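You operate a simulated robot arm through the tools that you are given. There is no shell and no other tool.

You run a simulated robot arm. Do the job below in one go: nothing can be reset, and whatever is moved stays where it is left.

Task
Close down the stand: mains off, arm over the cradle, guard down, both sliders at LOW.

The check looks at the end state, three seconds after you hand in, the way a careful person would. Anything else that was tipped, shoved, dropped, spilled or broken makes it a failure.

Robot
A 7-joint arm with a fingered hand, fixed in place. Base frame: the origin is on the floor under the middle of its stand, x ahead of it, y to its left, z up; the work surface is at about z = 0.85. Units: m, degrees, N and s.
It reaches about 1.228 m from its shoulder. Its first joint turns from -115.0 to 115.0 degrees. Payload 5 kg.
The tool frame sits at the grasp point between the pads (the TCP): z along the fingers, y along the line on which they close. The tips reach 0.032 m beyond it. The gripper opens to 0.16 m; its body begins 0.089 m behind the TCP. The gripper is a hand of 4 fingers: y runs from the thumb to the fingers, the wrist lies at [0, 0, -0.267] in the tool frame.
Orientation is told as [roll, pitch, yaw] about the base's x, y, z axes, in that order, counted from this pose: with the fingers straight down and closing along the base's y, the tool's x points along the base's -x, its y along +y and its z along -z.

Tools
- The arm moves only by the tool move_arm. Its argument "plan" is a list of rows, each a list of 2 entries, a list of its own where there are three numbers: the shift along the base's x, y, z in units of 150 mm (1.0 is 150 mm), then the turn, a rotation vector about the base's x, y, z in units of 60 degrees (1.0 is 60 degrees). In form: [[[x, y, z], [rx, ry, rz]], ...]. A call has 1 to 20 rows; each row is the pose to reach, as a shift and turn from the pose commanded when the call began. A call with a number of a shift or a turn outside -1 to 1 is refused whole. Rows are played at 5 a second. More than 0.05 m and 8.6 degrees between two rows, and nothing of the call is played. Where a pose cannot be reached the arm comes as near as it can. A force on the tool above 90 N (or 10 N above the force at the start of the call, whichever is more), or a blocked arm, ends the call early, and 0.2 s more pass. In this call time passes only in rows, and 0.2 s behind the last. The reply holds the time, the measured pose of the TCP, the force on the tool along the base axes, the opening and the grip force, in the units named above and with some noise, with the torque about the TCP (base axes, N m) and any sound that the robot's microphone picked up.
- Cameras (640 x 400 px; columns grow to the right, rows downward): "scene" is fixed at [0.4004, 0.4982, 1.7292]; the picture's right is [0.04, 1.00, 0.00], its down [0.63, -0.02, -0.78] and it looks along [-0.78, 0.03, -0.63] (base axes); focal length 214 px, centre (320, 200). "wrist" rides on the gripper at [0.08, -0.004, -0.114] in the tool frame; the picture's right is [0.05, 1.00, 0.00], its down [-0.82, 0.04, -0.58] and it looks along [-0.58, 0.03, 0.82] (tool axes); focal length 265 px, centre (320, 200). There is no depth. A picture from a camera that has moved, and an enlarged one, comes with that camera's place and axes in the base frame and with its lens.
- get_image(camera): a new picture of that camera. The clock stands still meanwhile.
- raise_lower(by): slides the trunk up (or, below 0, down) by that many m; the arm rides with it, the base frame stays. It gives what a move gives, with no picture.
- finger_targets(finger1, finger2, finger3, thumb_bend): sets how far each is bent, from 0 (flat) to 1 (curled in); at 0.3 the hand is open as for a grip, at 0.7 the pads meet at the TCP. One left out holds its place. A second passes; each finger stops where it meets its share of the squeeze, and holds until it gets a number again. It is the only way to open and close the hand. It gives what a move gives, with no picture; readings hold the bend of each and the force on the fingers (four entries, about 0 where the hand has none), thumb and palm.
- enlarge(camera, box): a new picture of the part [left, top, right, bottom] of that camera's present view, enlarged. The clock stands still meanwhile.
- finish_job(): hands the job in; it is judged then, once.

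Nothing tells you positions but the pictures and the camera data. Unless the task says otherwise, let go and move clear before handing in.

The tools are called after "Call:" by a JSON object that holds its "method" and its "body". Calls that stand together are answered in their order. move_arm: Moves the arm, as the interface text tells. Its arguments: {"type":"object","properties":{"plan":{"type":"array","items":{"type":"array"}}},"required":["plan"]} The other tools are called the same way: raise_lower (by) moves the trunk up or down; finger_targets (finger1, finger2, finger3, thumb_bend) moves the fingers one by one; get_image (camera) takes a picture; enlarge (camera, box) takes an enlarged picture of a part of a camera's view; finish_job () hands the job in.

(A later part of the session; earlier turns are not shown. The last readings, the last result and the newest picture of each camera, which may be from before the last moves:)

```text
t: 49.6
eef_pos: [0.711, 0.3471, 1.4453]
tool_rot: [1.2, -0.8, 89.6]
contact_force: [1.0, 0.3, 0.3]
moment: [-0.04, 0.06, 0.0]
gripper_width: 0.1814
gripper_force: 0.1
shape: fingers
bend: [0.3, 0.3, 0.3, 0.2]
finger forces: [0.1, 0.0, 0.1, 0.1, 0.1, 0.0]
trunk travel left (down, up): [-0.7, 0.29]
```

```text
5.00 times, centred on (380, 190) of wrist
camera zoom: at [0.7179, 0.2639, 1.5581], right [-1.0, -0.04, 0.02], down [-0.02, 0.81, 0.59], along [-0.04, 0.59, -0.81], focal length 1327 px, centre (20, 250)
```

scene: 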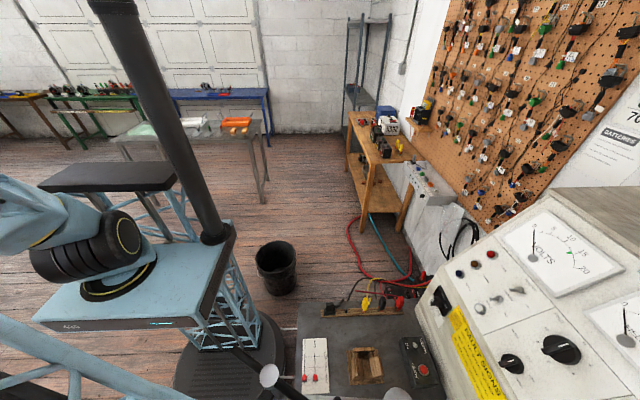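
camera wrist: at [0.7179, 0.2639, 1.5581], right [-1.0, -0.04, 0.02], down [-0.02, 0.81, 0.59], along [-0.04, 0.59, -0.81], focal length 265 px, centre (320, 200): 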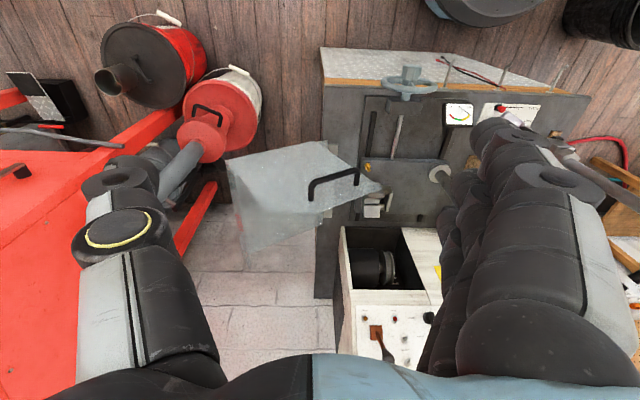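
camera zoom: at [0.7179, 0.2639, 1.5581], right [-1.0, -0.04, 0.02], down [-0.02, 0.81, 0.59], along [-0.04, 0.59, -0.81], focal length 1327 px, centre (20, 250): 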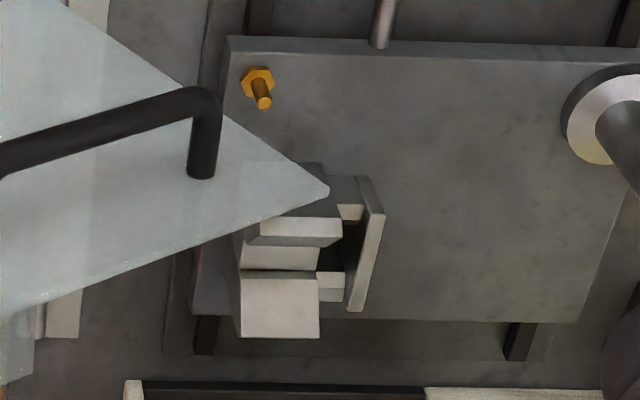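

Looking closely, the guard is only a -y side plate plus a back plate. It's open on top, so the arm can sit over the metal cradle with the guard down. With the guard down, though, its side plate would block the V-block's path, so the arm has to go first. I need to swing the arm counter-clockwise about 121°, from -92° to +29°, pushing from the trailing side, so I'll go round to its -x side.

Call:
{"method": "finger_targets", "body": {"thumb_bend": 0.7}}

Call:
{"method": "move_arm", "body": {"plan": [[[-0.2, -0.2, 0], [0, 0, 0]], [[-0.45, -0.4, 0], [0, 0, 0]], [[-0.7, -0.45, 0], [0, 0, 0]], [[-1.0, -0.45, 0], [0, 0, 0]]]}}

Call:
{"method": "move_arm", "body": {"plan": [[[-0.3, -0.05, 0], [0, 0, 0]], [[-0.6, -0.05, 0], [0, 0, 0]], [[-0.9, -0.05, 0], [0, 0, 0]], [[-1.0, -0.05, 0], [0, 0, 0]]]}}

Call:
{"method": "move_arm", "body": {"plan": [[[-0.3, 0.0, -0.05], [0, 0, 0]], [[-0.6, 0.0, -0.1], [0, 0, 0]], [[-0.9, 0.0, -0.2], [0, 0, 0]], [[-1.0, 0.05, -0.3], [0, 0, 0]]]}}

```text
t: 50.6
eef_pos: [0.7087, 0.3467, 1.445]
tool_rot: [1.1, -0.8, 89.7]
contact_force: [-0.1, -0.1, -0.3]
moment: [-0.03, -0.01, 0.03]
gripper_width: 0.0929
gripper_force: 0.1
shape: fingers
bend: [0.3, 0.3, 0.3, 0.7]
finger forces: [0.0, 0.0, 0.0, 0.1, 0.1, 0.1]
trunk travel left (down, up): [-0.7, 0.29]
```

```text
t: 51.6
eef_pos: [0.5561, 0.2791, 1.4479]
tool_rot: [1.0, -0.7, 89.6]
contact_force: [-0.2, 0.2, 0.0]
moment: [-0.07, -0.06, -0.03]
gripper_width: 0.0926
gripper_force: 0.0
shape: fingers
bend: [0.3, 0.3, 0.3, 0.7]
finger forces: [0.1, 0.0, 0.0, 0.1, 0.0, 0.1]
trunk travel left (down, up): [-0.7, 0.29]
```

```text
t: 52.6
eef_pos: [0.4102, 0.2714, 1.446]
tool_rot: [1.0, -0.8, 89.5]
contact_force: [0.0, 0.1, -1.0]
moment: [0.01, 0.01, 0.01]
gripper_width: 0.0926
gripper_force: 0.2
shape: fingers
bend: [0.3, 0.3, 0.3, 0.7]
finger forces: [0.0, 0.0, 0.0, 0.0, 0.0, 0.1]
trunk travel left (down, up): [-0.7, 0.29]
```

```text
t: 53.6
eef_pos: [0.2591, 0.2796, 1.4007]
tool_rot: [1.1, -0.8, 89.4]
contact_force: [0.7, -0.1, -0.5]
moment: [0.01, 0.01, 0.0]
gripper_width: 0.0927
gripper_force: 0.1
shape: fingers
bend: [0.3, 0.3, 0.3, 0.7]
finger forces: [0.0, 0.0, 0.1, 0.0, 0.0, 0.1]
trunk travel left (down, up): [-0.7, 0.29]
```

Call:
{"method": "move_arm", "body": {"plan": [[[-0.2, 0.05, 0], [0, 0, 0]], [[-0.4, 0.1, 0], [0, 0, 0]], [[-0.6, 0.2, 0], [0, 0, -0.12]], [[-0.65, 0.3, 0], [0, 0, -0.24]], [[-0.65, 0.4, 0], [0, 0, -0.36]], [[-0.65, 0.5, 0], [0, 0, -0.48]], [[-0.65, 0.6, 0], [0, 0, -0.6]], [[-0.65, 0.7, 0], [0, 0, -0.72]], [[-0.65, 0.8, 0], [0, 0, -0.84]], [[-0.65, 0.9, 0], [0, 0, -0.96]]]}}

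Call:
{"method": "move_arm", "body": {"plan": [[[0, 0, 0], [0, 0, -0.12]], [[0, 0, 0], [0, 0, -0.24]], [[0, 0, 0], [0, 0, -0.36]], [[0, 0, 0], [0, 0, -0.48]], [[0, 0, 0], [0, 0, -0.6]], [[0, 0, 0], [0, 0, -0.72]], [[0, 0, 0], [0, 0, -0.84]], [[0, 0, 0], [0, 0, -0.96]]]}}

```text
t: 55.8
eef_pos: [0.1607, 0.4162, 1.401]
tool_rot: [1.2, -0.8, 31.7]
contact_force: [-0.3, -0.4, 0.2]
moment: [-0.04, 0.02, -0.06]
gripper_width: 0.0926
gripper_force: 0.0
shape: fingers
bend: [0.3, 0.3, 0.3, 0.7]
finger forces: [0.1, 0.0, 0.0, 0.0, 0.1, 0.1]
trunk travel left (down, up): [-0.7, 0.29]
```

```text
t: 57.6
eef_pos: [0.163, 0.4145, 1.402]
tool_rot: [1.2, -0.8, -25.8]
contact_force: [0.2, 0.1, 0.3]
moment: [0.0, 0.0, 0.04]
gripper_width: 0.0927
gripper_force: 0.1
shape: fingers
bend: [0.3, 0.3, 0.3, 0.7]
finger forces: [0.0, 0.0, 0.0, 0.0, 0.1, 0.1]
trunk travel left (down, up): [-0.7, 0.29]
```

Call:
{"method": "move_arm", "body": {"plan": [[[-0.05, 0.05, 0], [0, 0, -0.12]], [[-0.1, 0.1, 0], [0, 0, -0.24]], [[-0.1, 0.2, 0], [0, 0, -0.36]], [[-0.1, 0.3, 0], [0, 0, -0.48]], [[-0.1, 0.4, 0], [0, 0, -0.6]], [[-0.1, 0.5, 0], [0, 0, -0.72]], [[-0.1, 0.6, 0], [0, 0, -0.84]], [[-0.1, 0.7, 0], [0, 0, -0.96]]]}}

Call:
{"method": "get_image", "body": {"camera": "wrist"}}

Call:
{"method": "get_image", "body": {"camera": "scene"}}

```text
t: 59.4
eef_pos: [0.1461, 0.5205, 1.4015]
tool_rot: [1.2, -0.8, -83.4]
contact_force: [0.2, 0.0, 0.9]
moment: [0.0, 0.01, 0.02]
gripper_width: 0.093
gripper_force: 0.1
shape: fingers
bend: [0.3, 0.3, 0.3, 0.7]
finger forces: [0.0, 0.0, 0.0, 0.0, 0.0, 0.0]
trunk travel left (down, up): [-0.7, 0.29]
```

```text
taken
camera wrist: at [0.1322, 0.5999, 1.5138], right [0.99, 0.17, 0.02], down [0.12, -0.8, 0.59], along [0.11, -0.58, -0.81], focal length 265 px, centre (320, 200)
```

wrist: 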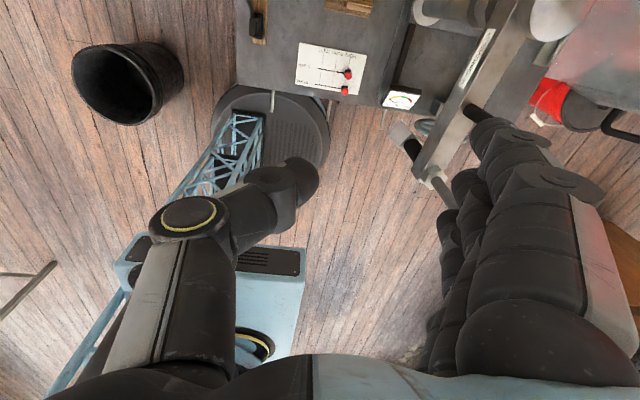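

```text
taken
```

scene: 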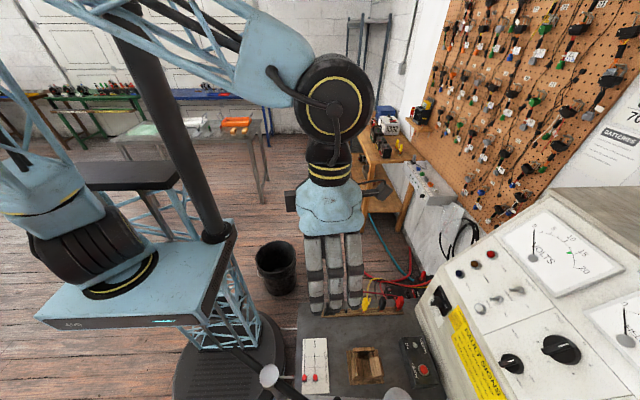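

The hand is at yaw -83° on the -x side, with the fingers facing the bar. I'll descend to bar height.

Call:
{"method": "move_arm", "body": {"plan": [[[0, 0, -0.3], [0, 0, 0]], [[0, 0, -0.6], [0, 0, -0.04]], [[0, 0, -0.9], [0, 0, -0.08]], [[0.05, 0, -1.0], [0, 0, -0.1]]]}}

Call:
{"method": "move_arm", "body": {"plan": [[[0.05, 0, -0.2], [0, 0, 0]], [[0.1, 0, -0.4], [0, 0, 0]], [[0.2, 0, -0.5], [0, 0, 0]]]}}

Call:
{"method": "get_image", "body": {"camera": "wrist"}}

Call:
{"method": "enlarge", "body": {"camera": "scene", "box": [220, 260, 440, 400]}}

```text
t: 60.4
eef_pos: [0.1526, 0.5197, 1.251]
tool_rot: [1.1, -0.9, -89.2]
contact_force: [0.0, 0.1, -0.5]
moment: [0.01, 0.01, 0.05]
gripper_width: 0.0926
gripper_force: 0.1
shape: fingers
bend: [0.3, 0.3, 0.3, 0.7]
finger forces: [0.1, 0.1, 0.0, 0.0, 0.0, 0.0]
trunk travel left (down, up): [-0.7, 0.29]
```

```text
t: 61.2
eef_pos: [0.1847, 0.5209, 1.1754]
tool_rot: [1.1, -0.8, -89.2]
contact_force: [0.0, -1.2, 0.3]
moment: [-0.01, -0.01, -0.03]
gripper_width: 0.0926
gripper_force: 0.0
shape: fingers
bend: [0.3, 0.3, 0.3, 0.7]
finger forces: [0.0, 0.0, 0.0, 0.0, 0.0, 0.1]
trunk travel left (down, up): [-0.7, 0.29]
```

```text
taken
camera wrist: at [0.178, 0.6008, 1.2884], right [1.0, 0.07, 0.02], down [0.04, -0.81, 0.59], along [0.05, -0.59, -0.81], focal length 265 px, centre (320, 200)
```

wrist: 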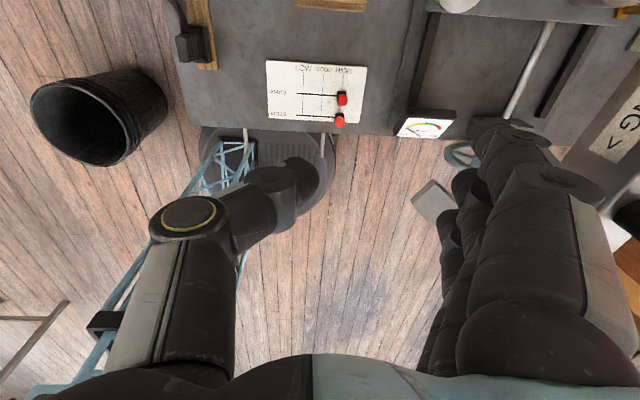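

```text
2.86 times, centred on (330, 330) of scene
camera zoom: at [0.4004, 0.4982, 1.7292], right [0.04, 1.0, 0.0], down [0.63, -0.02, -0.78], along [-0.78, 0.03, -0.63], focal length 613 px, centre (291, -171)
```

zoom: 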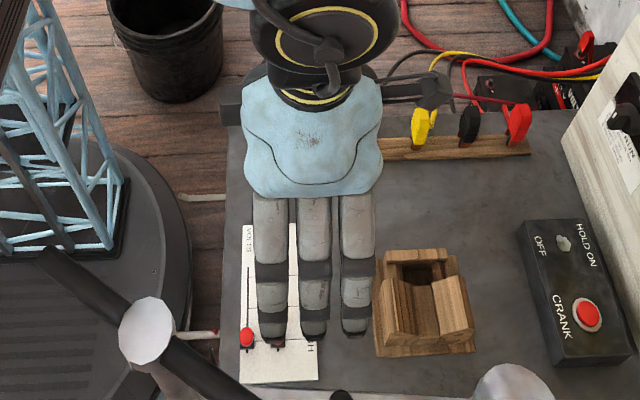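

The three fingers now face the bar with about 45 mm to go. I'll ease toward +x until contact.

Call:
{"method": "move_arm", "body": {"plan": [[[0.08, 0, 0], [0, 0, 0]], [[0.15, 0, 0], [0, 0, 0]], [[0.2, 0, 0], [0, 0, 0]], [[0.25, 0, 0], [0, 0, 0]], [[0.3, 0, 0], [0, 0, 0]]]}}

Call:
{"method": "enlarge", "body": {"camera": "scene", "box": [220, 260, 440, 400]}}

```text
t: 62.4
eef_pos: [0.2286, 0.5211, 1.1763]
tool_rot: [1.1, -0.8, -89.2]
contact_force: [0.1, -0.1, 0.0]
moment: [0.01, 0.04, -0.01]
gripper_width: 0.0919
gripper_force: 0.1
shape: fingers
bend: [0.3, 0.3, 0.3, 0.7]
finger forces: [0.1, 0.1, 0.1, 0.1, 0.1, 0.0]
trunk travel left (down, up): [-0.7, 0.29]
```

```text
2.86 times, centred on (330, 330) of scene
camera zoom: at [0.4004, 0.4982, 1.7292], right [0.04, 1.0, 0.0], down [0.63, -0.02, -0.78], along [-0.78, 0.03, -0.63], focal length 613 px, centre (291, -171)
```

zoom: 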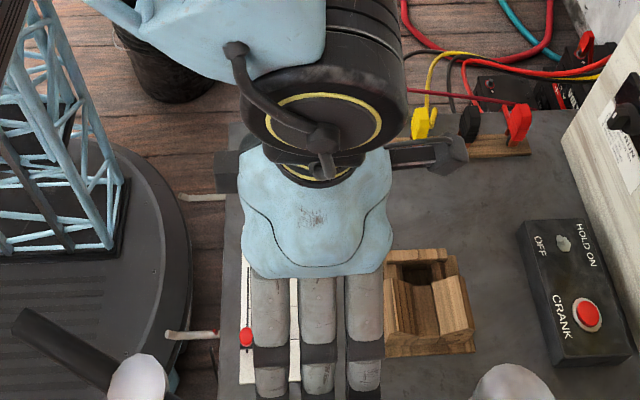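

Contact is made and the arm is already moving easily. I'll follow the counter-clockwise arc about the pivot for 20° and check.

Call:
{"method": "move_arm", "body": {"plan": [[[0.0563, -0.0518, 0], [0, 0, 0.0667]], [[0.116, -0.0995, 0], [0, 0, 0.1333]], [[0.179, -0.143, 0], [0, 0, 0.2]], [[0.2448, -0.1821, 0], [0, 0, 0.2667]], [[0.3133, -0.2163, 0], [0, 0, 0.3333]]]}}

Call:
{"method": "get_image", "body": {"camera": "wrist"}}

Call:
{"method": "get_image", "body": {"camera": "scene"}}

```text
t: 63.6
eef_pos: [0.276, 0.4863, 1.1756]
tool_rot: [1.1, -0.7, -69.2]
contact_force: [-0.4, 0.0, 0.0]
moment: [0.04, 0.03, -0.04]
gripper_width: 0.0919
gripper_force: 0.4
shape: fingers
bend: [0.3, 0.3, 0.3, 0.7]
finger forces: [0.1, 0.2, 0.1, 0.1, 0.0, 0.0]
trunk travel left (down, up): [-0.7, 0.29]
```

```text
taken
camera wrist: at [0.2423, 0.5598, 1.2893], right [0.91, 0.4, 0.02], down [0.32, -0.74, 0.59], along [0.25, -0.53, -0.81], focal length 265 px, centre (320, 200)
```

wrist: 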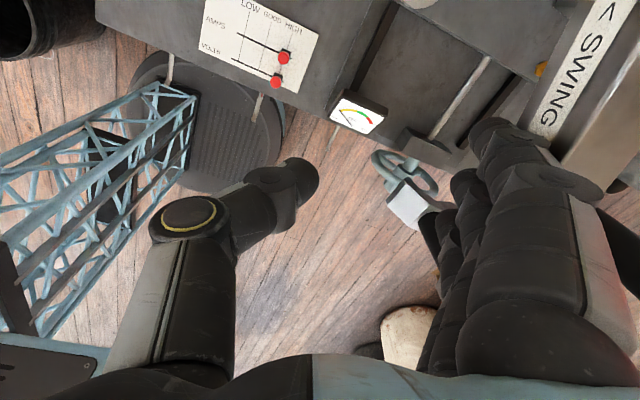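

```text
taken
```

scene: 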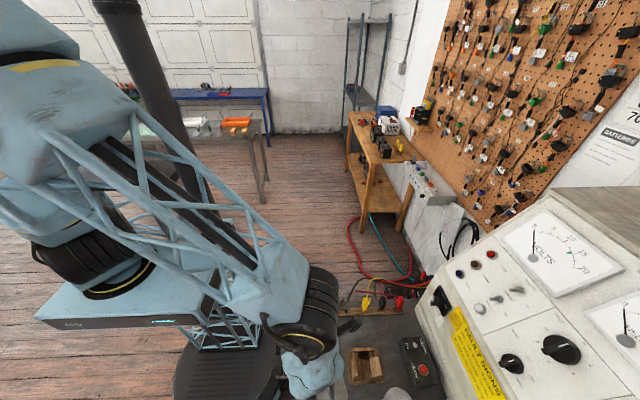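

The arm turns freely this way, confirming the other end was a hard stop. I'll keep following the arc for another 40°.

Call:
{"method": "move_arm", "body": {"plan": [[[0.0706, -0.0293, 0], [0, 0, 0.0667]], [[0.1429, -0.0537, 0], [0, 0, 0.1333]], [[0.2169, -0.0729, 0], [0, 0, 0.2]], [[0.292, -0.087, 0], [0, 0, 0.2667]], [[0.3679, -0.0957, 0], [0, 0, 0.3333]], [[0.4442, -0.0991, 0], [0, 0, 0.4]], [[0.5205, -0.0972, 0], [0, 0, 0.4667]], [[0.5967, -0.09, 0], [0, 0, 0.5333]], [[0.672, -0.0776, 0], [0, 0, 0.6]], [[0.7463, -0.0598, 0], [0, 0, 0.6667]]]}}

Call:
{"method": "get_image", "body": {"camera": "wrist"}}

Call:
{"method": "get_image", "body": {"camera": "scene"}}

```text
t: 65.8
eef_pos: [0.3884, 0.479, 1.177]
tool_rot: [1.1, -0.8, -29.1]
contact_force: [-0.5, -0.9, -1.0]
moment: [-0.03, 0.04, -0.04]
gripper_width: 0.0922
gripper_force: 0.5
shape: fingers
bend: [0.3, 0.3, 0.31, 0.7]
finger forces: [0.2, 0.2, 0.4, 0.1, 0.0, 0.1]
trunk travel left (down, up): [-0.7, 0.29]
```

```text
taken
camera wrist: at [0.315, 0.5111, 1.2894], right [0.44, 0.9, 0.02], down [0.72, -0.37, 0.59], along [0.54, -0.25, -0.81], focal length 265 px, centre (320, 200)
```

wrist: 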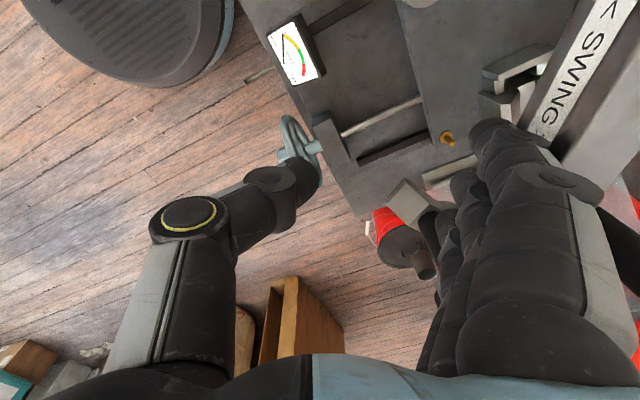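

```text
taken
```

scene: 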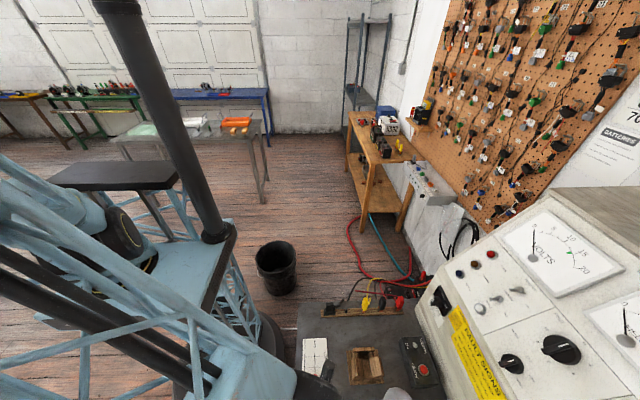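

Moving well at yaw -29°. I'll go another 40° of arc toward the cradle.

Call:
{"method": "move_arm", "body": {"plan": [[[0.0729, 0.0229, 0], [0, 0, 0.0667]], [[0.144, 0.0508, 0], [0, 0, 0.1333]], [[0.2131, 0.0837, 0], [0, 0, 0.2]], [[0.2796, 0.1212, 0], [0, 0, 0.2667]], [[0.3433, 0.1633, 0], [0, 0, 0.3333]], [[0.4041, 0.2097, 0], [0, 0, 0.4]], [[0.4613, 0.2603, 0], [0, 0, 0.4667]], [[0.515, 0.3147, 0], [0, 0, 0.5333]], [[0.5647, 0.3728, 0], [0, 0, 0.6]], [[0.6102, 0.4342, 0], [0, 0, 0.6667]]]}}

Call:
{"method": "get_image", "body": {"camera": "wrist"}}

Call:
{"method": "get_image", "body": {"camera": "scene"}}

```text
t: 68.0
eef_pos: [0.4792, 0.5434, 1.1761]
tool_rot: [1.0, -0.8, 10.8]
contact_force: [-0.6, -0.3, -0.4]
moment: [-0.05, 0.01, -0.04]
gripper_width: 0.0924
gripper_force: 0.2
shape: fingers
bend: [0.3, 0.3, 0.31, 0.7]
finger forces: [0.1, 0.2, 0.3, 0.0, 0.0, 0.0]
trunk travel left (down, up): [-0.7, 0.29]
```

```text
taken
camera wrist: at [0.4016, 0.5209, 1.2886], right [-0.24, 0.97, 0.02], down [0.79, 0.18, 0.59], along [0.57, 0.15, -0.81], focal length 265 px, centre (320, 200)
```

wrist: 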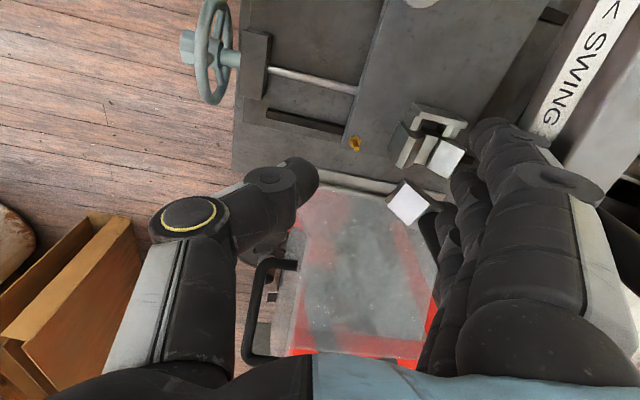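

```text
taken
```

scene: 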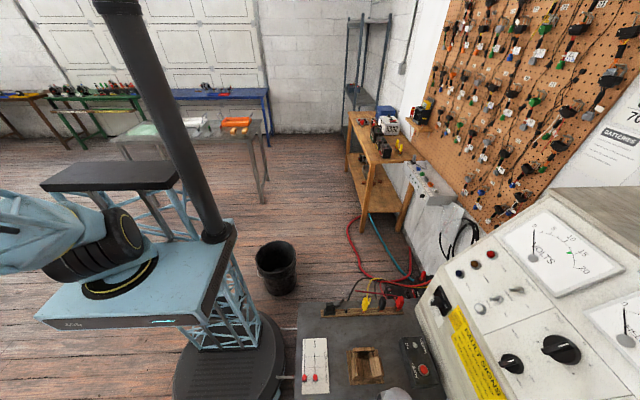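

The V-block is closing on the metal cradle. I'll enlarge to gauge the remaining angle.

Call:
{"method": "enlarge", "body": {"camera": "wrist", "box": [340, 60, 560, 260]}}

```text
2.00 times, centred on (450, 160) of wrist
camera zoom: at [0.4016, 0.5209, 1.2886], right [-0.24, 0.97, 0.02], down [0.79, 0.18, 0.59], along [0.57, 0.15, -0.81], focal length 531 px, centre (60, 280)
```

zoom: 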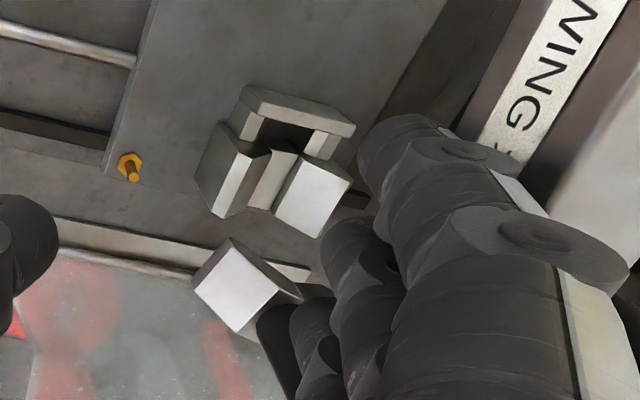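

The cradle centre is about (0.526, 0.729), which is 26.7° from the pivot, and the arm is now near 9°. I'll add 15° slowly and re-check.

Call:
{"method": "move_arm", "body": {"plan": [[[0.0313, 0.0481, 0], [0, 0, 0.05]], [[0.06, 0.0976, 0], [0, 0, 0.1]], [[0.0861, 0.1487, 0], [0, 0, 0.15]], [[0.1095, 0.201, 0], [0, 0, 0.2]], [[0.1301, 0.2545, 0], [0, 0, 0.25]]]}}

Call:
{"method": "get_image", "body": {"camera": "wrist"}}

Call:
{"method": "enlarge", "body": {"camera": "wrist", "box": [340, 60, 560, 260]}}

```text
t: 69.2
eef_pos: [0.5005, 0.5823, 1.1758]
tool_rot: [1.1, -0.7, 25.7]
contact_force: [0.2, -0.4, 0.1]
moment: [-0.05, 0.0, 0.0]
gripper_width: 0.0925
gripper_force: 0.1
shape: fingers
bend: [0.3, 0.3, 0.3, 0.7]
finger forces: [0.1, 0.1, 0.1, 0.1, 0.0, 0.1]
trunk travel left (down, up): [-0.7, 0.29]
```

```text
taken
camera wrist: at [0.4295, 0.5392, 1.2887], right [-0.48, 0.88, 0.02], down [0.71, 0.38, 0.59], along [0.51, 0.3, -0.81], focal length 265 px, centre (320, 200)
```

wrist: 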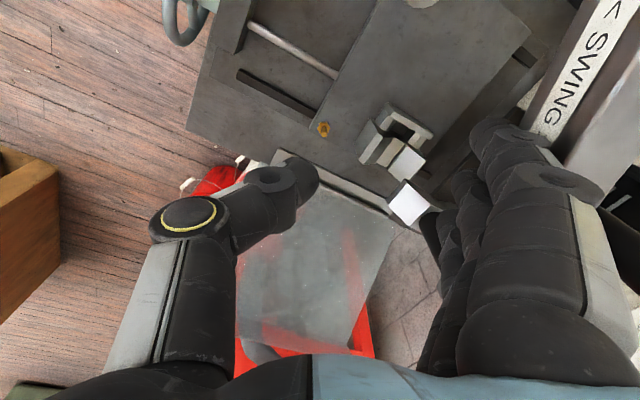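

```text
2.00 times, centred on (450, 160) of wrist
camera zoom: at [0.4295, 0.5392, 1.2887], right [-0.48, 0.88, 0.02], down [0.71, 0.38, 0.59], along [0.51, 0.3, -0.81], focal length 531 px, centre (60, 280)
```

zoom: 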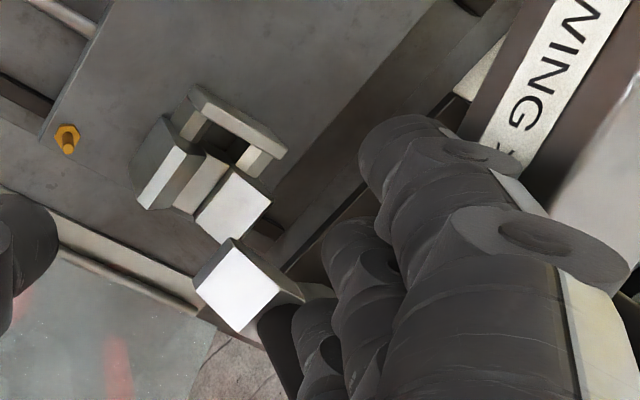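

The arm is near 24–27°. I'll back the hand off without touching the bar, rise, and look along +x from behind the pivot to check alignment in y.

Call:
{"method": "move_arm", "body": {"plan": [[[0.05, -0.12, 0], [0, 0, 0]], [[0.05, -0.25, 0], [0, 0, 0]], [[0.0, -0.3, 0.2], [0, 0, 0]], [[-0.1, -0.3, 0.45], [0, 0, 0]], [[-0.2, -0.3, 0.7], [0, 0, 0]], [[-0.3, -0.3, 1.0], [0, 0, 0]]]}}

Call:
{"method": "move_arm", "body": {"plan": [[[-0.2, 0, 0.3], [0, 0, -0.1]], [[-0.4, 0, 0.6], [0, 0, -0.2]], [[-0.65, 0, 0.8], [0, 0, -0.3]], [[-0.9, 0.2, 0.8], [0, 0, -0.4]], [[-0.9, 0.45, 0.8], [0, 0, -0.43]], [[-0.9, 0.7, 0.8], [0, 0, -0.43]], [[-0.9, 1.0, 0.8], [0, 0, -0.43]]]}}

Call:
{"method": "get_image", "body": {"camera": "wrist"}}

```text
t: 70.6
eef_pos: [0.4504, 0.5361, 1.3256]
tool_rot: [1.1, -0.8, 25.8]
contact_force: [-0.3, -1.2, 0.2]
moment: [0.03, -0.04, -0.02]
gripper_width: 0.0927
gripper_force: 0.1
shape: fingers
bend: [0.3, 0.3, 0.3, 0.7]
finger forces: [0.0, 0.1, 0.0, 0.0, 0.0, 0.0]
trunk travel left (down, up): [-0.7, 0.29]
```

```text
refused: row 1 steps farther than a row can; nothing moved
```

```text
taken
camera wrist: at [0.3818, 0.4936, 1.4395], right [-0.48, 0.88, 0.02], down [0.71, 0.38, 0.59], along [0.51, 0.3, -0.81], focal length 265 px, centre (320, 200)
```

wrist: 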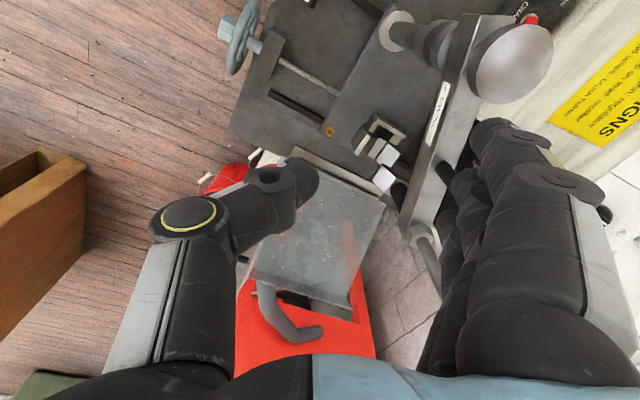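

Call:
{"method": "move_arm", "body": {"plan": [[[-0.1, 0, 0.25], [0, 0, -0.08]], [[-0.2, 0, 0.5], [0, 0, -0.16]], [[-0.4, 0, 0.7], [0, 0, -0.24]], [[-0.6, 0, 0.8], [0, 0, -0.32]], [[-0.8, 0.1, 0.8], [0, 0, -0.4]], [[-0.9, 0.3, 0.8], [0, 0, -0.43]], [[-0.9, 0.55, 0.8], [0, 0, -0.43]], [[-0.9, 0.8, 0.8], [0, 0, -0.43]], [[-0.9, 1.0, 0.8], [0, 0, -0.43]]]}}

Call:
{"method": "get_image", "body": {"camera": "wrist"}}

Call:
{"method": "enlarge", "body": {"camera": "wrist", "box": [230, 60, 470, 260]}}

```text
t: 72.6
eef_pos: [0.3186, 0.6874, 1.4459]
tool_rot: [1.0, -0.7, 0.0]
contact_force: [1.0, 0.5, -0.4]
moment: [-0.05, -0.02, -0.01]
gripper_width: 0.0927
gripper_force: 0.0
shape: fingers
bend: [0.3, 0.3, 0.3, 0.7]
finger forces: [0.0, 0.0, 0.0, 0.0, 0.0, 0.1]
trunk travel left (down, up): [-0.7, 0.29]
```

```text
taken
camera wrist: at [0.2373, 0.6801, 1.5592], right [-0.05, 1.0, 0.02], down [0.81, 0.03, 0.59], along [0.59, 0.04, -0.81], focal length 265 px, centre (320, 200)
```

wrist: 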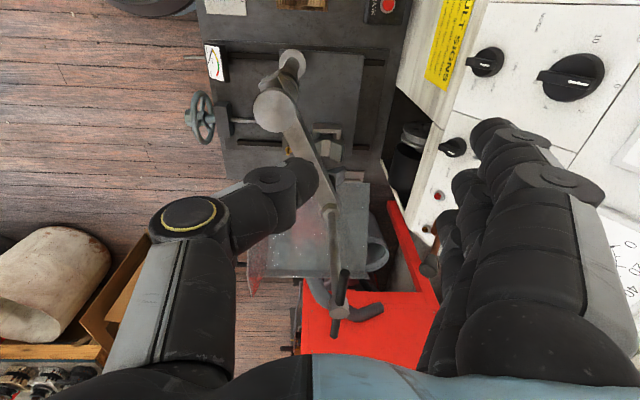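

```text
2.00 times, centred on (350, 160) of wrist
camera zoom: at [0.2373, 0.6801, 1.5592], right [-0.05, 1.0, 0.02], down [0.81, 0.03, 0.59], along [0.59, 0.04, -0.81], focal length 531 px, centre (260, 280)
```

zoom: 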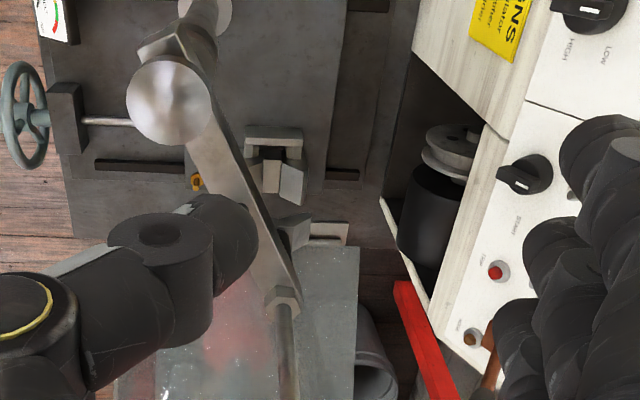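

This view shows the screw at y≈0.7185 and the cradle at y≈0.717–0.722, so the arm is over the metal cradle to within about 1°. Next is the guard. I'll pinch its side plate (plane y≈0.555) near its top corner with the hand pointing down, so the plate can pivot between the pads as I carry it over.

Call:
{"method": "move_arm", "body": {"plan": [[[0, -0.3, 0], [0, 0, 0]], [[0, -0.6, 0], [0, 0, 0]], [[0.1, -0.88, 0], [0, 0, 0]], [[0.35, -0.95, 0], [0, 0, 0]], [[0.65, -0.95, 0], [0, 0, 0]], [[0.95, -0.95, 0], [0, 0, 0]]]}}

Call:
{"method": "move_arm", "body": {"plan": [[[0.3, 0, 0], [0, 0, 0]], [[0.6, 0, 0], [0, 0, 0]], [[0.9, 0, 0], [0, 0, 0]], [[1.0, 0, 0], [0, 0, 0]]]}}

Call:
{"method": "finger_targets", "body": {"finger1": 0.3, "finger2": 0.3, "finger3": 0.3, "thumb_bend": 0.3}}

Call:
{"method": "get_image", "body": {"camera": "wrist"}}

```text
t: 74.0
eef_pos: [0.4624, 0.5449, 1.4439]
tool_rot: [1.0, -0.7, 0.0]
contact_force: [0.3, -0.2, -0.4]
moment: [-0.03, 0.05, 0.04]
gripper_width: 0.0925
gripper_force: 0.2
shape: fingers
bend: [0.3, 0.3, 0.3, 0.7]
finger forces: [0.1, 0.0, 0.0, 0.1, 0.0, 0.1]
trunk travel left (down, up): [-0.7, 0.29]
```

```text
t: 75.0
eef_pos: [0.611, 0.544, 1.4466]
tool_rot: [1.1, -0.8, 0.0]
contact_force: [-1.1, 0.0, -0.5]
moment: [0.04, -0.05, -0.01]
gripper_width: 0.0927
gripper_force: 0.0
shape: fingers
bend: [0.3, 0.3, 0.3, 0.7]
finger forces: [0.1, 0.0, 0.0, 0.0, 0.0, 0.1]
trunk travel left (down, up): [-0.7, 0.29]
```

```text
t: 76.0
eef_pos: [0.612, 0.5427, 1.447]
tool_rot: [1.1, -0.8, 0.0]
contact_force: [0.9, -0.6, 0.2]
moment: [0.01, -0.02, -0.02]
gripper_width: 0.1703
gripper_force: 0.0
shape: fingers
bend: [0.3, 0.3, 0.3, 0.3]
finger forces: [0.0, 0.0, 0.0, 0.0, 0.0, 0.0]
trunk travel left (down, up): [-0.7, 0.29]
```

```text
taken
camera wrist: at [0.5307, 0.5359, 1.5592], right [-0.05, 1.0, 0.02], down [0.81, 0.03, 0.59], along [0.59, 0.04, -0.81], focal length 265 px, centre (320, 200)
```

wrist: 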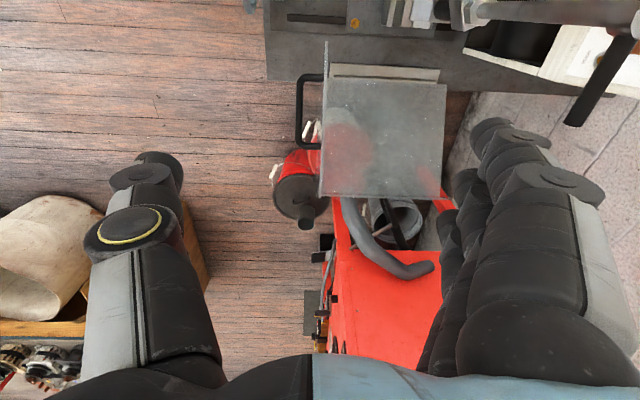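

From above I see the side plate edge-on and the back plate behind it. I'll enlarge for accurate coordinates.

Call:
{"method": "enlarge", "body": {"camera": "wrist", "box": [260, 20, 480, 220]}}

Call:
{"method": "enlarge", "body": {"camera": "wrist", "box": [370, 0, 640, 150]}}

```text
2.00 times, centred on (370, 120) of wrist
camera zoom: at [0.5307, 0.5359, 1.5592], right [-0.05, 1.0, 0.02], down [0.81, 0.03, 0.59], along [0.59, 0.04, -0.81], focal length 531 px, centre (220, 360)
```

zoom: 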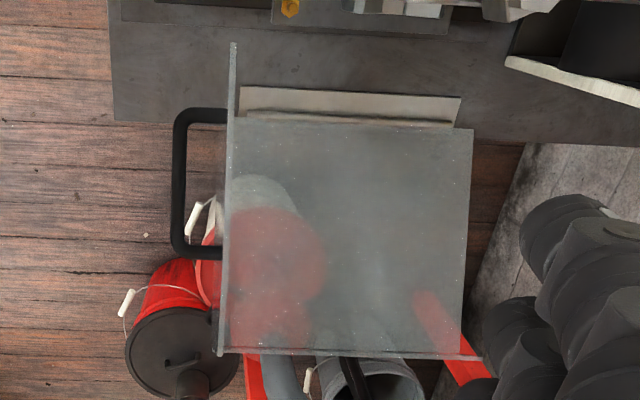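

```text
2.37 times, centred on (505, 75) of wrist
camera zoom: at [0.5307, 0.5359, 1.5592], right [-0.05, 1.0, 0.02], down [0.81, 0.03, 0.59], along [0.59, 0.04, -0.81], focal length 629 px, centre (-118, 496)
```

zoom: 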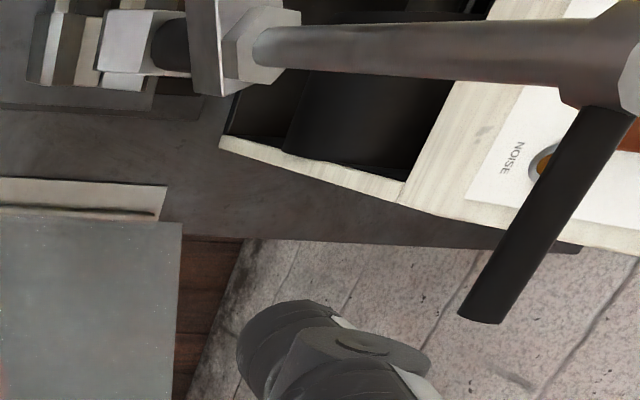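

The guard is confirmed as an L of side plate plus back plate, with the hinge axis near (0.665, z 0.872) and the side plate at y≈0.556. I'll move above the plate's upper corner and straddle it.

Call:
{"method": "move_arm", "body": {"plan": [[[0.3, 0.03, 0], [0, 0, 0]], [[0.6, 0.06, 0], [0, 0, 0]], [[0.9, 0.085, 0], [0, 0, 0]], [[1.0, 0.085, -0.25], [-0.01, 0.01, 0]], [[1.0, 0.085, -0.5], [-0.02, 0.01, 0]], [[1.0, 0.085, -0.75], [-0.02, 0.01, 0]]]}}

Call:
{"method": "get_image", "body": {"camera": "wrist"}}

```text
t: 77.4
eef_pos: [0.7614, 0.5572, 1.3339]
tool_rot: [-0.1, -0.2, 0.0]
contact_force: [0.4, -0.5, 0.3]
moment: [0.0, 0.08, -0.02]
gripper_width: 0.1704
gripper_force: 0.0
shape: fingers
bend: [0.3, 0.3, 0.3, 0.3]
finger forces: [0.0, 0.0, 0.1, 0.0, 0.0, 0.0]
trunk travel left (down, up): [-0.7, 0.29]
```

```text
taken
camera wrist: at [0.6819, 0.5516, 1.4474], right [-0.05, 1.0, 0.0], down [0.81, 0.04, 0.58], along [0.58, 0.03, -0.81], focal length 265 px, centre (320, 200)
```

wrist: 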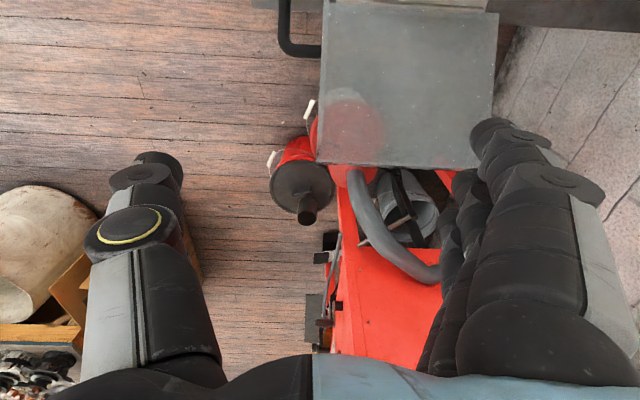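

The plate edge is centred between the fingers. I'll descend to straddle it.

Call:
{"method": "move_arm", "body": {"plan": [[[0.06, 0, -0.25], [0, 0, 0]], [[0.12, 0, -0.5], [0, 0, 0]], [[0.12, 0, -0.75], [0, 0, 0]], [[0.12, 0, -1.0], [0, 0, 0]]]}}

Call:
{"method": "get_image", "body": {"camera": "wrist"}}

```text
t: 78.4
eef_pos: [0.7785, 0.557, 1.1825]
tool_rot: [-0.3, -0.2, -0.1]
contact_force: [0.5, -0.9, -0.5]
moment: [-0.01, 0.0, 0.0]
gripper_width: 0.1706
gripper_force: 0.0
shape: fingers
bend: [0.3, 0.3, 0.3, 0.3]
finger forces: [0.0, 0.0, 0.1, 0.0, 0.0, 0.1]
trunk travel left (down, up): [-0.7, 0.29]
```

```text
taken
camera wrist: at [0.7005, 0.5516, 1.2967], right [-0.05, 1.0, 0.0], down [0.81, 0.04, 0.58], along [0.58, 0.03, -0.82], focal length 265 px, centre (320, 200)
```

wrist: 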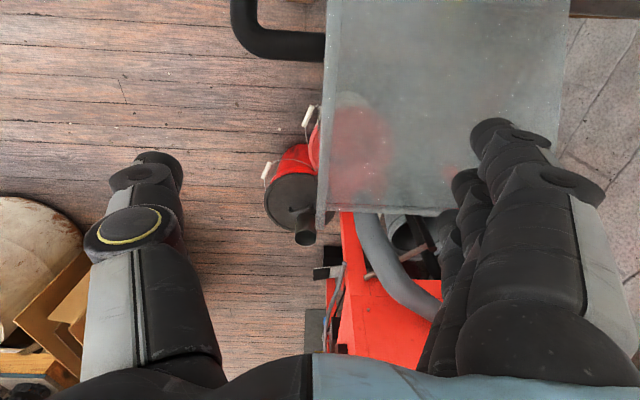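

The plate is between the thumb and fingers. I'll go 17 mm lower, then close the thumb and finger 2 gently on it.

Call:
{"method": "move_arm", "body": {"plan": [[[0, 0, -0.06], [0, 0, 0]], [[0, 0, -0.12], [0, 0, 0]]]}}

Call:
{"method": "finger_targets", "body": {"finger1": 0.5, "finger2": 0.6, "finger3": 0.5, "thumb_bend": 0.6}}

Call:
{"method": "get_image", "body": {"camera": "wrist"}}

```text
t: 79.0
eef_pos: [0.7783, 0.5575, 1.1658]
tool_rot: [-0.1, -0.2, 0.0]
contact_force: [-0.5, 0.3, 0.4]
moment: [0.0, -0.02, -0.05]
gripper_width: 0.1703
gripper_force: 0.1
shape: fingers
bend: [0.3, 0.3, 0.3, 0.3]
finger forces: [0.1, 0.1, 0.0, 0.0, 0.0, 0.0]
trunk travel left (down, up): [-0.7, 0.29]
```

```text
t: 80.0
eef_pos: [0.7781, 0.5584, 1.165]
tool_rot: [-0.1, -0.1, 0.0]
contact_force: [0.2, 0.7, 0.6]
moment: [0.01, 0.0, 0.0]
gripper_width: 0.0731
gripper_force: 0.0
shape: fingers
bend: [0.5, 0.6, 0.5, 0.6]
finger forces: [0.0, 0.0, 0.1, 0.1, 0.0, 0.0]
trunk travel left (down, up): [-0.7, 0.29]
```

```text
taken
camera wrist: at [0.6998, 0.5513, 1.2793], right [-0.05, 1.0, 0.0], down [0.81, 0.04, 0.58], along [0.58, 0.03, -0.81], focal length 265 px, centre (320, 200)
```

wrist: 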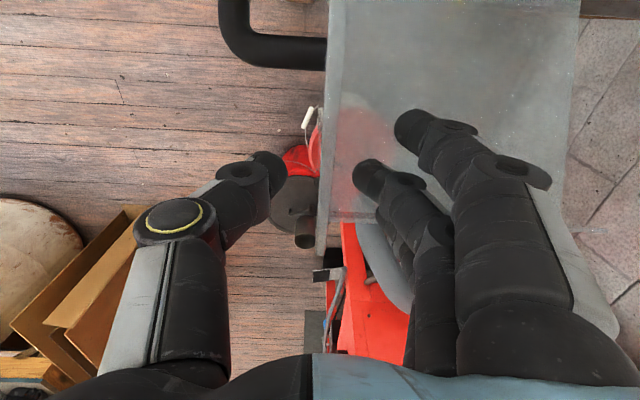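

Centred. Now closing the pinch on the plate.

Call:
{"method": "finger_targets", "body": {"finger2": 0.73, "thumb_bend": 0.73}}

Call:
{"method": "enlarge", "body": {"camera": "wrist", "box": [220, 60, 480, 260]}}

```text
t: 81.0
eef_pos: [0.7794, 0.5567, 1.1652]
tool_rot: [-0.1, -0.1, 0.1]
contact_force: [-0.4, -1.4, -4.7]
moment: [0.0, -0.02, 0.0]
gripper_width: 0.055
gripper_force: 4.5
shape: fingers
bend: [0.5, 0.71, 0.5, 0.71]
finger forces: [0.0, 4.1, 0.1, 0.1, 5.6, 0.0]
trunk travel left (down, up): [-0.7, 0.29]
```

```text
2.00 times, centred on (350, 160) of wrist
camera zoom: at [0.6999, 0.5512, 1.2789], right [-0.05, 1.0, 0.0], down [0.81, 0.04, 0.58], along [0.58, 0.03, -0.82], focal length 531 px, centre (260, 280)
```

zoom: 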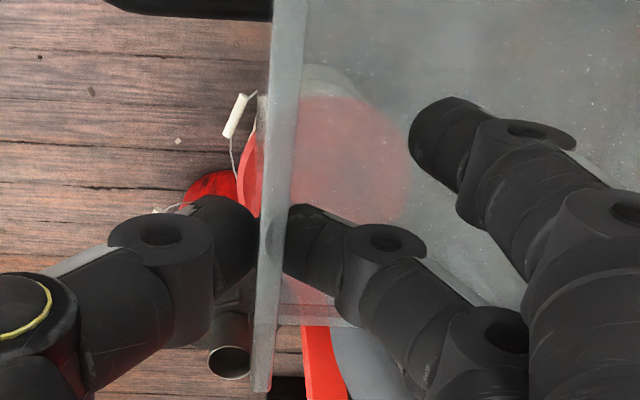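

The plate is held at about 5 N. I'll firm up slightly and carry it 12° along the arc about the hinge.

Call:
{"method": "finger_targets", "body": {"finger2": 0.78, "thumb_bend": 0.78}}

Call:
{"method": "move_arm", "body": {"plan": [[[-0.0517, 0, 0.0195], [0, 0, 0]], [[-0.1034, 0, 0.0373], [0, 0, 0]], [[-0.156, 0, 0.0535], [0, 0, 0]], [[-0.2085, 0, 0.069], [0, 0, 0]], [[-0.262, 0, 0.083], [0, 0, 0]], [[-0.3152, 0, 0.0953], [0, 0, 0]], [[-0.369, 0, 0.106], [0, 0, 0]], [[-0.4231, 0, 0.1158], [0, 0, 0]]]}}

Call:
{"method": "get_image", "body": {"camera": "wrist"}}

```text
t: 82.0
eef_pos: [0.7799, 0.5549, 1.164]
tool_rot: [-0.2, -0.1, 0.0]
contact_force: [-3.8, -5.1, -9.6]
moment: [-0.08, 0.07, 0.0]
gripper_width: 0.0543
gripper_force: 10.5
shape: fingers
bend: [0.5, 0.72, 0.5, 0.71]
finger forces: [0.0, 7.6, 0.0, 0.0, 13.3, 0.0]
trunk travel left (down, up): [-0.7, 0.29]
```

```text
t: 83.8
eef_pos: [0.7154, 0.5562, 1.1829]
tool_rot: [-0.1, -0.1, 0.1]
contact_force: [-1.5, -6.3, -5.1]
moment: [-0.13, -0.03, -0.02]
gripper_width: 0.0545
gripper_force: 10.9
shape: fingers
bend: [0.5, 0.72, 0.5, 0.71]
finger forces: [0.0, 7.8, 0.0, 0.0, 14.3, 0.0]
trunk travel left (down, up): [-0.7, 0.29]
```

```text
taken
camera wrist: at [0.6364, 0.5511, 1.2966], right [-0.05, 1.0, 0.0], down [0.81, 0.04, 0.58], along [0.58, 0.03, -0.82], focal length 265 px, centre (320, 200)
```

wrist: 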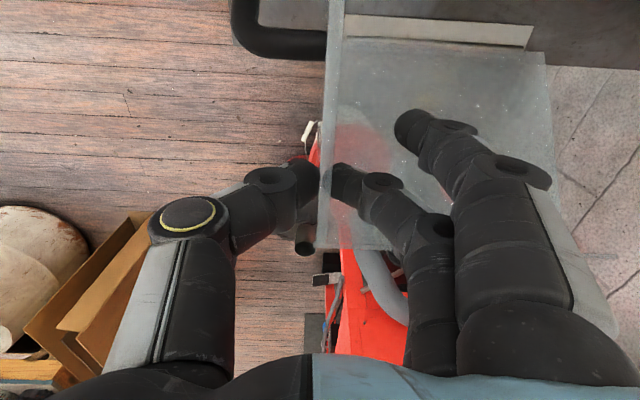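

The guard is following. I'll continue 24° more toward the balance point.

Call:
{"method": "move_arm", "body": {"plan": [[[-0.054, 0, 0.008], [0, 0, 0]], [[-0.1089, 0, 0.0149], [0, 0, 0]], [[-0.1636, 0, 0.0198], [0, 0, 0]], [[-0.2183, 0, 0.0241], [0, 0, 0]], [[-0.2732, 0, 0.0262], [0, 0, 0]], [[-0.3281, 0, 0.0276], [0, 0, 0]], [[-0.383, 0, 0.0268], [0, 0, 0]], [[-0.4379, 0, 0.0253], [0, 0, 0]], [[-0.4927, 0, 0.0216], [0, 0, 0]], [[-0.5475, 0, 0.0173], [0, 0, 0]], [[-0.602, 0, 0.0108], [0, 0, 0]], [[-0.6565, 0, 0.0035], [0, 0, 0]], [[-0.7105, 0, -0.006], [0, 0, 0]], [[-0.7646, 0, -0.0159], [0, 0, 0]], [[-0.818, 0, -0.028], [0, 0, 0]], [[-0.8715, 0, -0.041], [0, 0, 0]]]}}

Call:
{"method": "get_image", "body": {"camera": "wrist"}}

```text
t: 87.2
eef_pos: [0.5848, 0.5567, 1.1767]
tool_rot: [-0.3, 0.0, 0.0]
contact_force: [1.8, -5.5, -4.7]
moment: [-0.08, -0.12, -0.04]
gripper_width: 0.0541
gripper_force: 12.6
shape: fingers
bend: [0.5, 0.72, 0.5, 0.72]
finger forces: [0.0, 9.0, 0.0, 0.0, 14.7, 0.0]
trunk travel left (down, up): [-0.7, 0.29]
```

```text
taken
camera wrist: at [0.5057, 0.5509, 1.2903], right [-0.05, 1.0, 0.0], down [0.81, 0.04, 0.58], along [0.58, 0.03, -0.82], focal length 265 px, centre (320, 200)
```

wrist: 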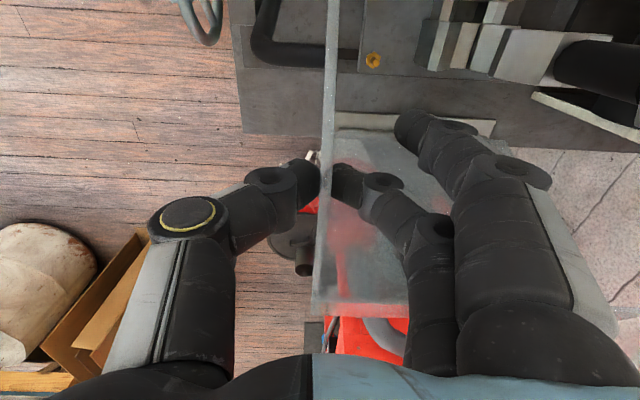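

Past the balance point with the guard still held. Before the last stretch I'll tuck fingers 1 and 3 in so they stay clear of the swing arm, then lower slowly.

Call:
{"method": "finger_targets", "body": {"finger1": 0.66, "finger3": 0.66}}

Call:
{"method": "move_arm", "body": {"plan": [[[-0.053, 0, -0.0145], [0, 0, 0]], [[-0.1055, 0, -0.0307], [0, 0, 0]], [[-0.1577, 0, -0.048], [0, 0, 0]], [[-0.2093, 0, -0.0667], [0, 0, 0]], [[-0.2605, 0, -0.087], [0, 0, 0]], [[-0.311, 0, -0.1082], [0, 0, 0]], [[-0.361, 0, -0.131], [0, 0, 0]], [[-0.4105, 0, -0.1549], [0, 0, 0]]]}}

Call:
{"method": "get_image", "body": {"camera": "wrist"}}

```text
t: 88.2
eef_pos: [0.5861, 0.5559, 1.1773]
tool_rot: [-0.1, -0.1, -0.1]
contact_force: [1.0, -5.2, -6.0]
moment: [-0.07, -0.11, 0.0]
gripper_width: 0.0275
gripper_force: 11.6
shape: fingers
bend: [0.66, 0.72, 0.66, 0.72]
finger forces: [0.1, 8.9, 0.0, 0.0, 14.6, 0.1]
trunk travel left (down, up): [-0.7, 0.29]
```

```text
t: 90.0
eef_pos: [0.5233, 0.5574, 1.1524]
tool_rot: [-0.1, 0.0, -0.1]
contact_force: [3.7, -8.7, -5.4]
moment: [-0.14, -0.15, -0.01]
gripper_width: 0.0282
gripper_force: 11.6
shape: fingers
bend: [0.66, 0.72, 0.66, 0.72]
finger forces: [0.1, 7.2, 0.1, 0.0, 15.8, 0.0]
trunk travel left (down, up): [-0.7, 0.29]
```

```text
taken
camera wrist: at [0.4444, 0.5514, 1.267], right [-0.05, 1.0, 0.0], down [0.81, 0.04, 0.58], along [0.58, 0.03, -0.82], focal length 265 px, centre (320, 200)
```

wrist: 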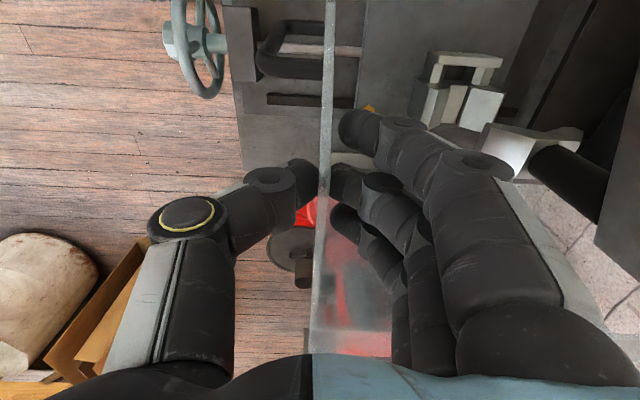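

Nearly there, with about 15° left. I'll continue in small steps and watch clearance to the arm.

Call:
{"method": "move_arm", "body": {"plan": [[[-0.0485, 0, -0.0255], [0, 0, 0]], [[-0.0969, 0, -0.0519], [0, 0, 0]], [[-0.144, 0, -0.08], [0, 0, 0]], [[-0.1909, 0, -0.1088], [0, 0, 0]], [[-0.2365, 0, -0.139], [0, 0, 0]], [[-0.2817, 0, -0.1705], [0, 0, 0]]]}}

Call:
{"method": "get_image", "body": {"camera": "wrist"}}

```text
t: 91.4
eef_pos: [0.4844, 0.5573, 1.1294]
tool_rot: [0.0, -0.2, -0.2]
contact_force: [13.3, -7.4, -0.3]
moment: [-0.12, -0.3, -0.03]
gripper_width: 0.0276
gripper_force: 13.3
shape: fingers
bend: [0.66, 0.72, 0.66, 0.72]
finger forces: [0.0, 9.3, 0.0, 0.1, 16.3, 0.0]
trunk travel left (down, up): [-0.7, 0.29]
```

```text
taken
camera wrist: at [0.4042, 0.551, 1.2425], right [-0.05, 1.0, 0.0], down [0.81, 0.04, 0.58], along [0.58, 0.03, -0.81], focal length 265 px, centre (320, 200)
```

wrist: 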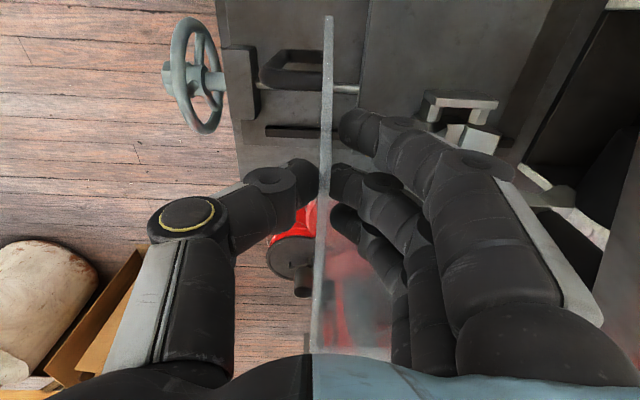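

The resistance is now opposite to the closing direction, which suggests the guard is on its stop. I'll release mainly with the thumb, so the fingers don't spread toward the arm, and lift straight up.

Call:
{"method": "finger_targets", "body": {"finger2": 0.67, "thumb_bend": 0.6}}

Call:
{"method": "enlarge", "body": {"camera": "wrist", "box": [220, 0, 480, 240]}}

```text
t: 92.4
eef_pos: [0.4802, 0.5582, 1.128]
tool_rot: [-0.1, -0.2, 0.0]
contact_force: [-1.0, 0.5, -0.1]
moment: [0.0, 0.01, 0.02]
gripper_width: 0.0433
gripper_force: 0.0
shape: fingers
bend: [0.66, 0.67, 0.66, 0.6]
finger forces: [0.0, 0.1, 0.1, 0.0, 0.0, 0.1]
trunk travel left (down, up): [-0.7, 0.29]
```

```text
1.67 times, centred on (350, 120) of wrist
camera zoom: at [0.4015, 0.5518, 1.2417], right [-0.05, 1.0, 0.0], down [0.81, 0.04, 0.58], along [0.58, 0.03, -0.81], focal length 442 px, centre (270, 333)
```

zoom: 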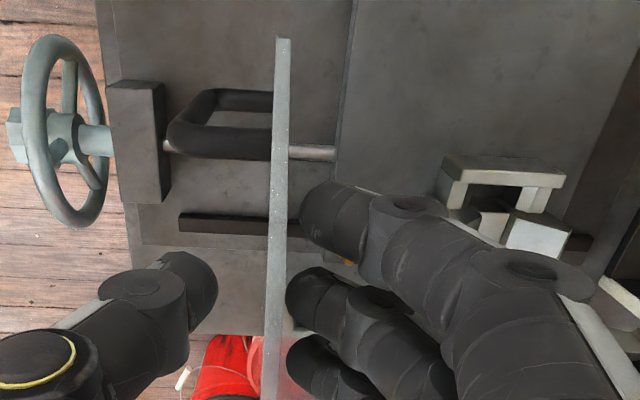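

Released with no forces. Lifting straight up now.

Call:
{"method": "move_arm", "body": {"plan": [[[0, 0, 0.1], [0, 0, 0]], [[0, 0, 0.25], [0, 0, 0]], [[0, 0, 0.45], [0, 0, 0]], [[0, 0, 0.7], [0, 0, 0]], [[0, 0, 1.0], [0, 0, 0]]]}}

Call:
{"method": "get_image", "body": {"camera": "wrist"}}

```text
t: 93.6
eef_pos: [0.4805, 0.5569, 1.2798]
tool_rot: [-0.1, -0.2, 0.0]
contact_force: [-0.5, -0.8, 0.9]
moment: [0.02, -0.04, -0.03]
gripper_width: 0.0432
gripper_force: 0.0
shape: fingers
bend: [0.66, 0.67, 0.66, 0.6]
finger forces: [0.0, 0.1, 0.0, 0.0, 0.0, 0.0]
trunk travel left (down, up): [-0.7, 0.29]
```

```text
taken
camera wrist: at [0.4017, 0.5518, 1.3933], right [-0.05, 1.0, 0.0], down [0.81, 0.04, 0.58], along [0.58, 0.03, -0.81], focal length 265 px, centre (320, 200)
```

wrist: 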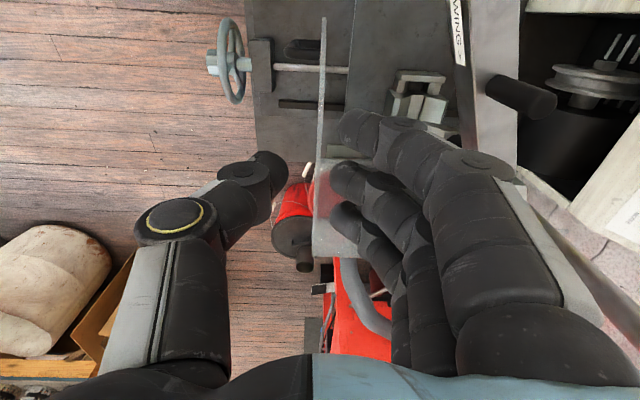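

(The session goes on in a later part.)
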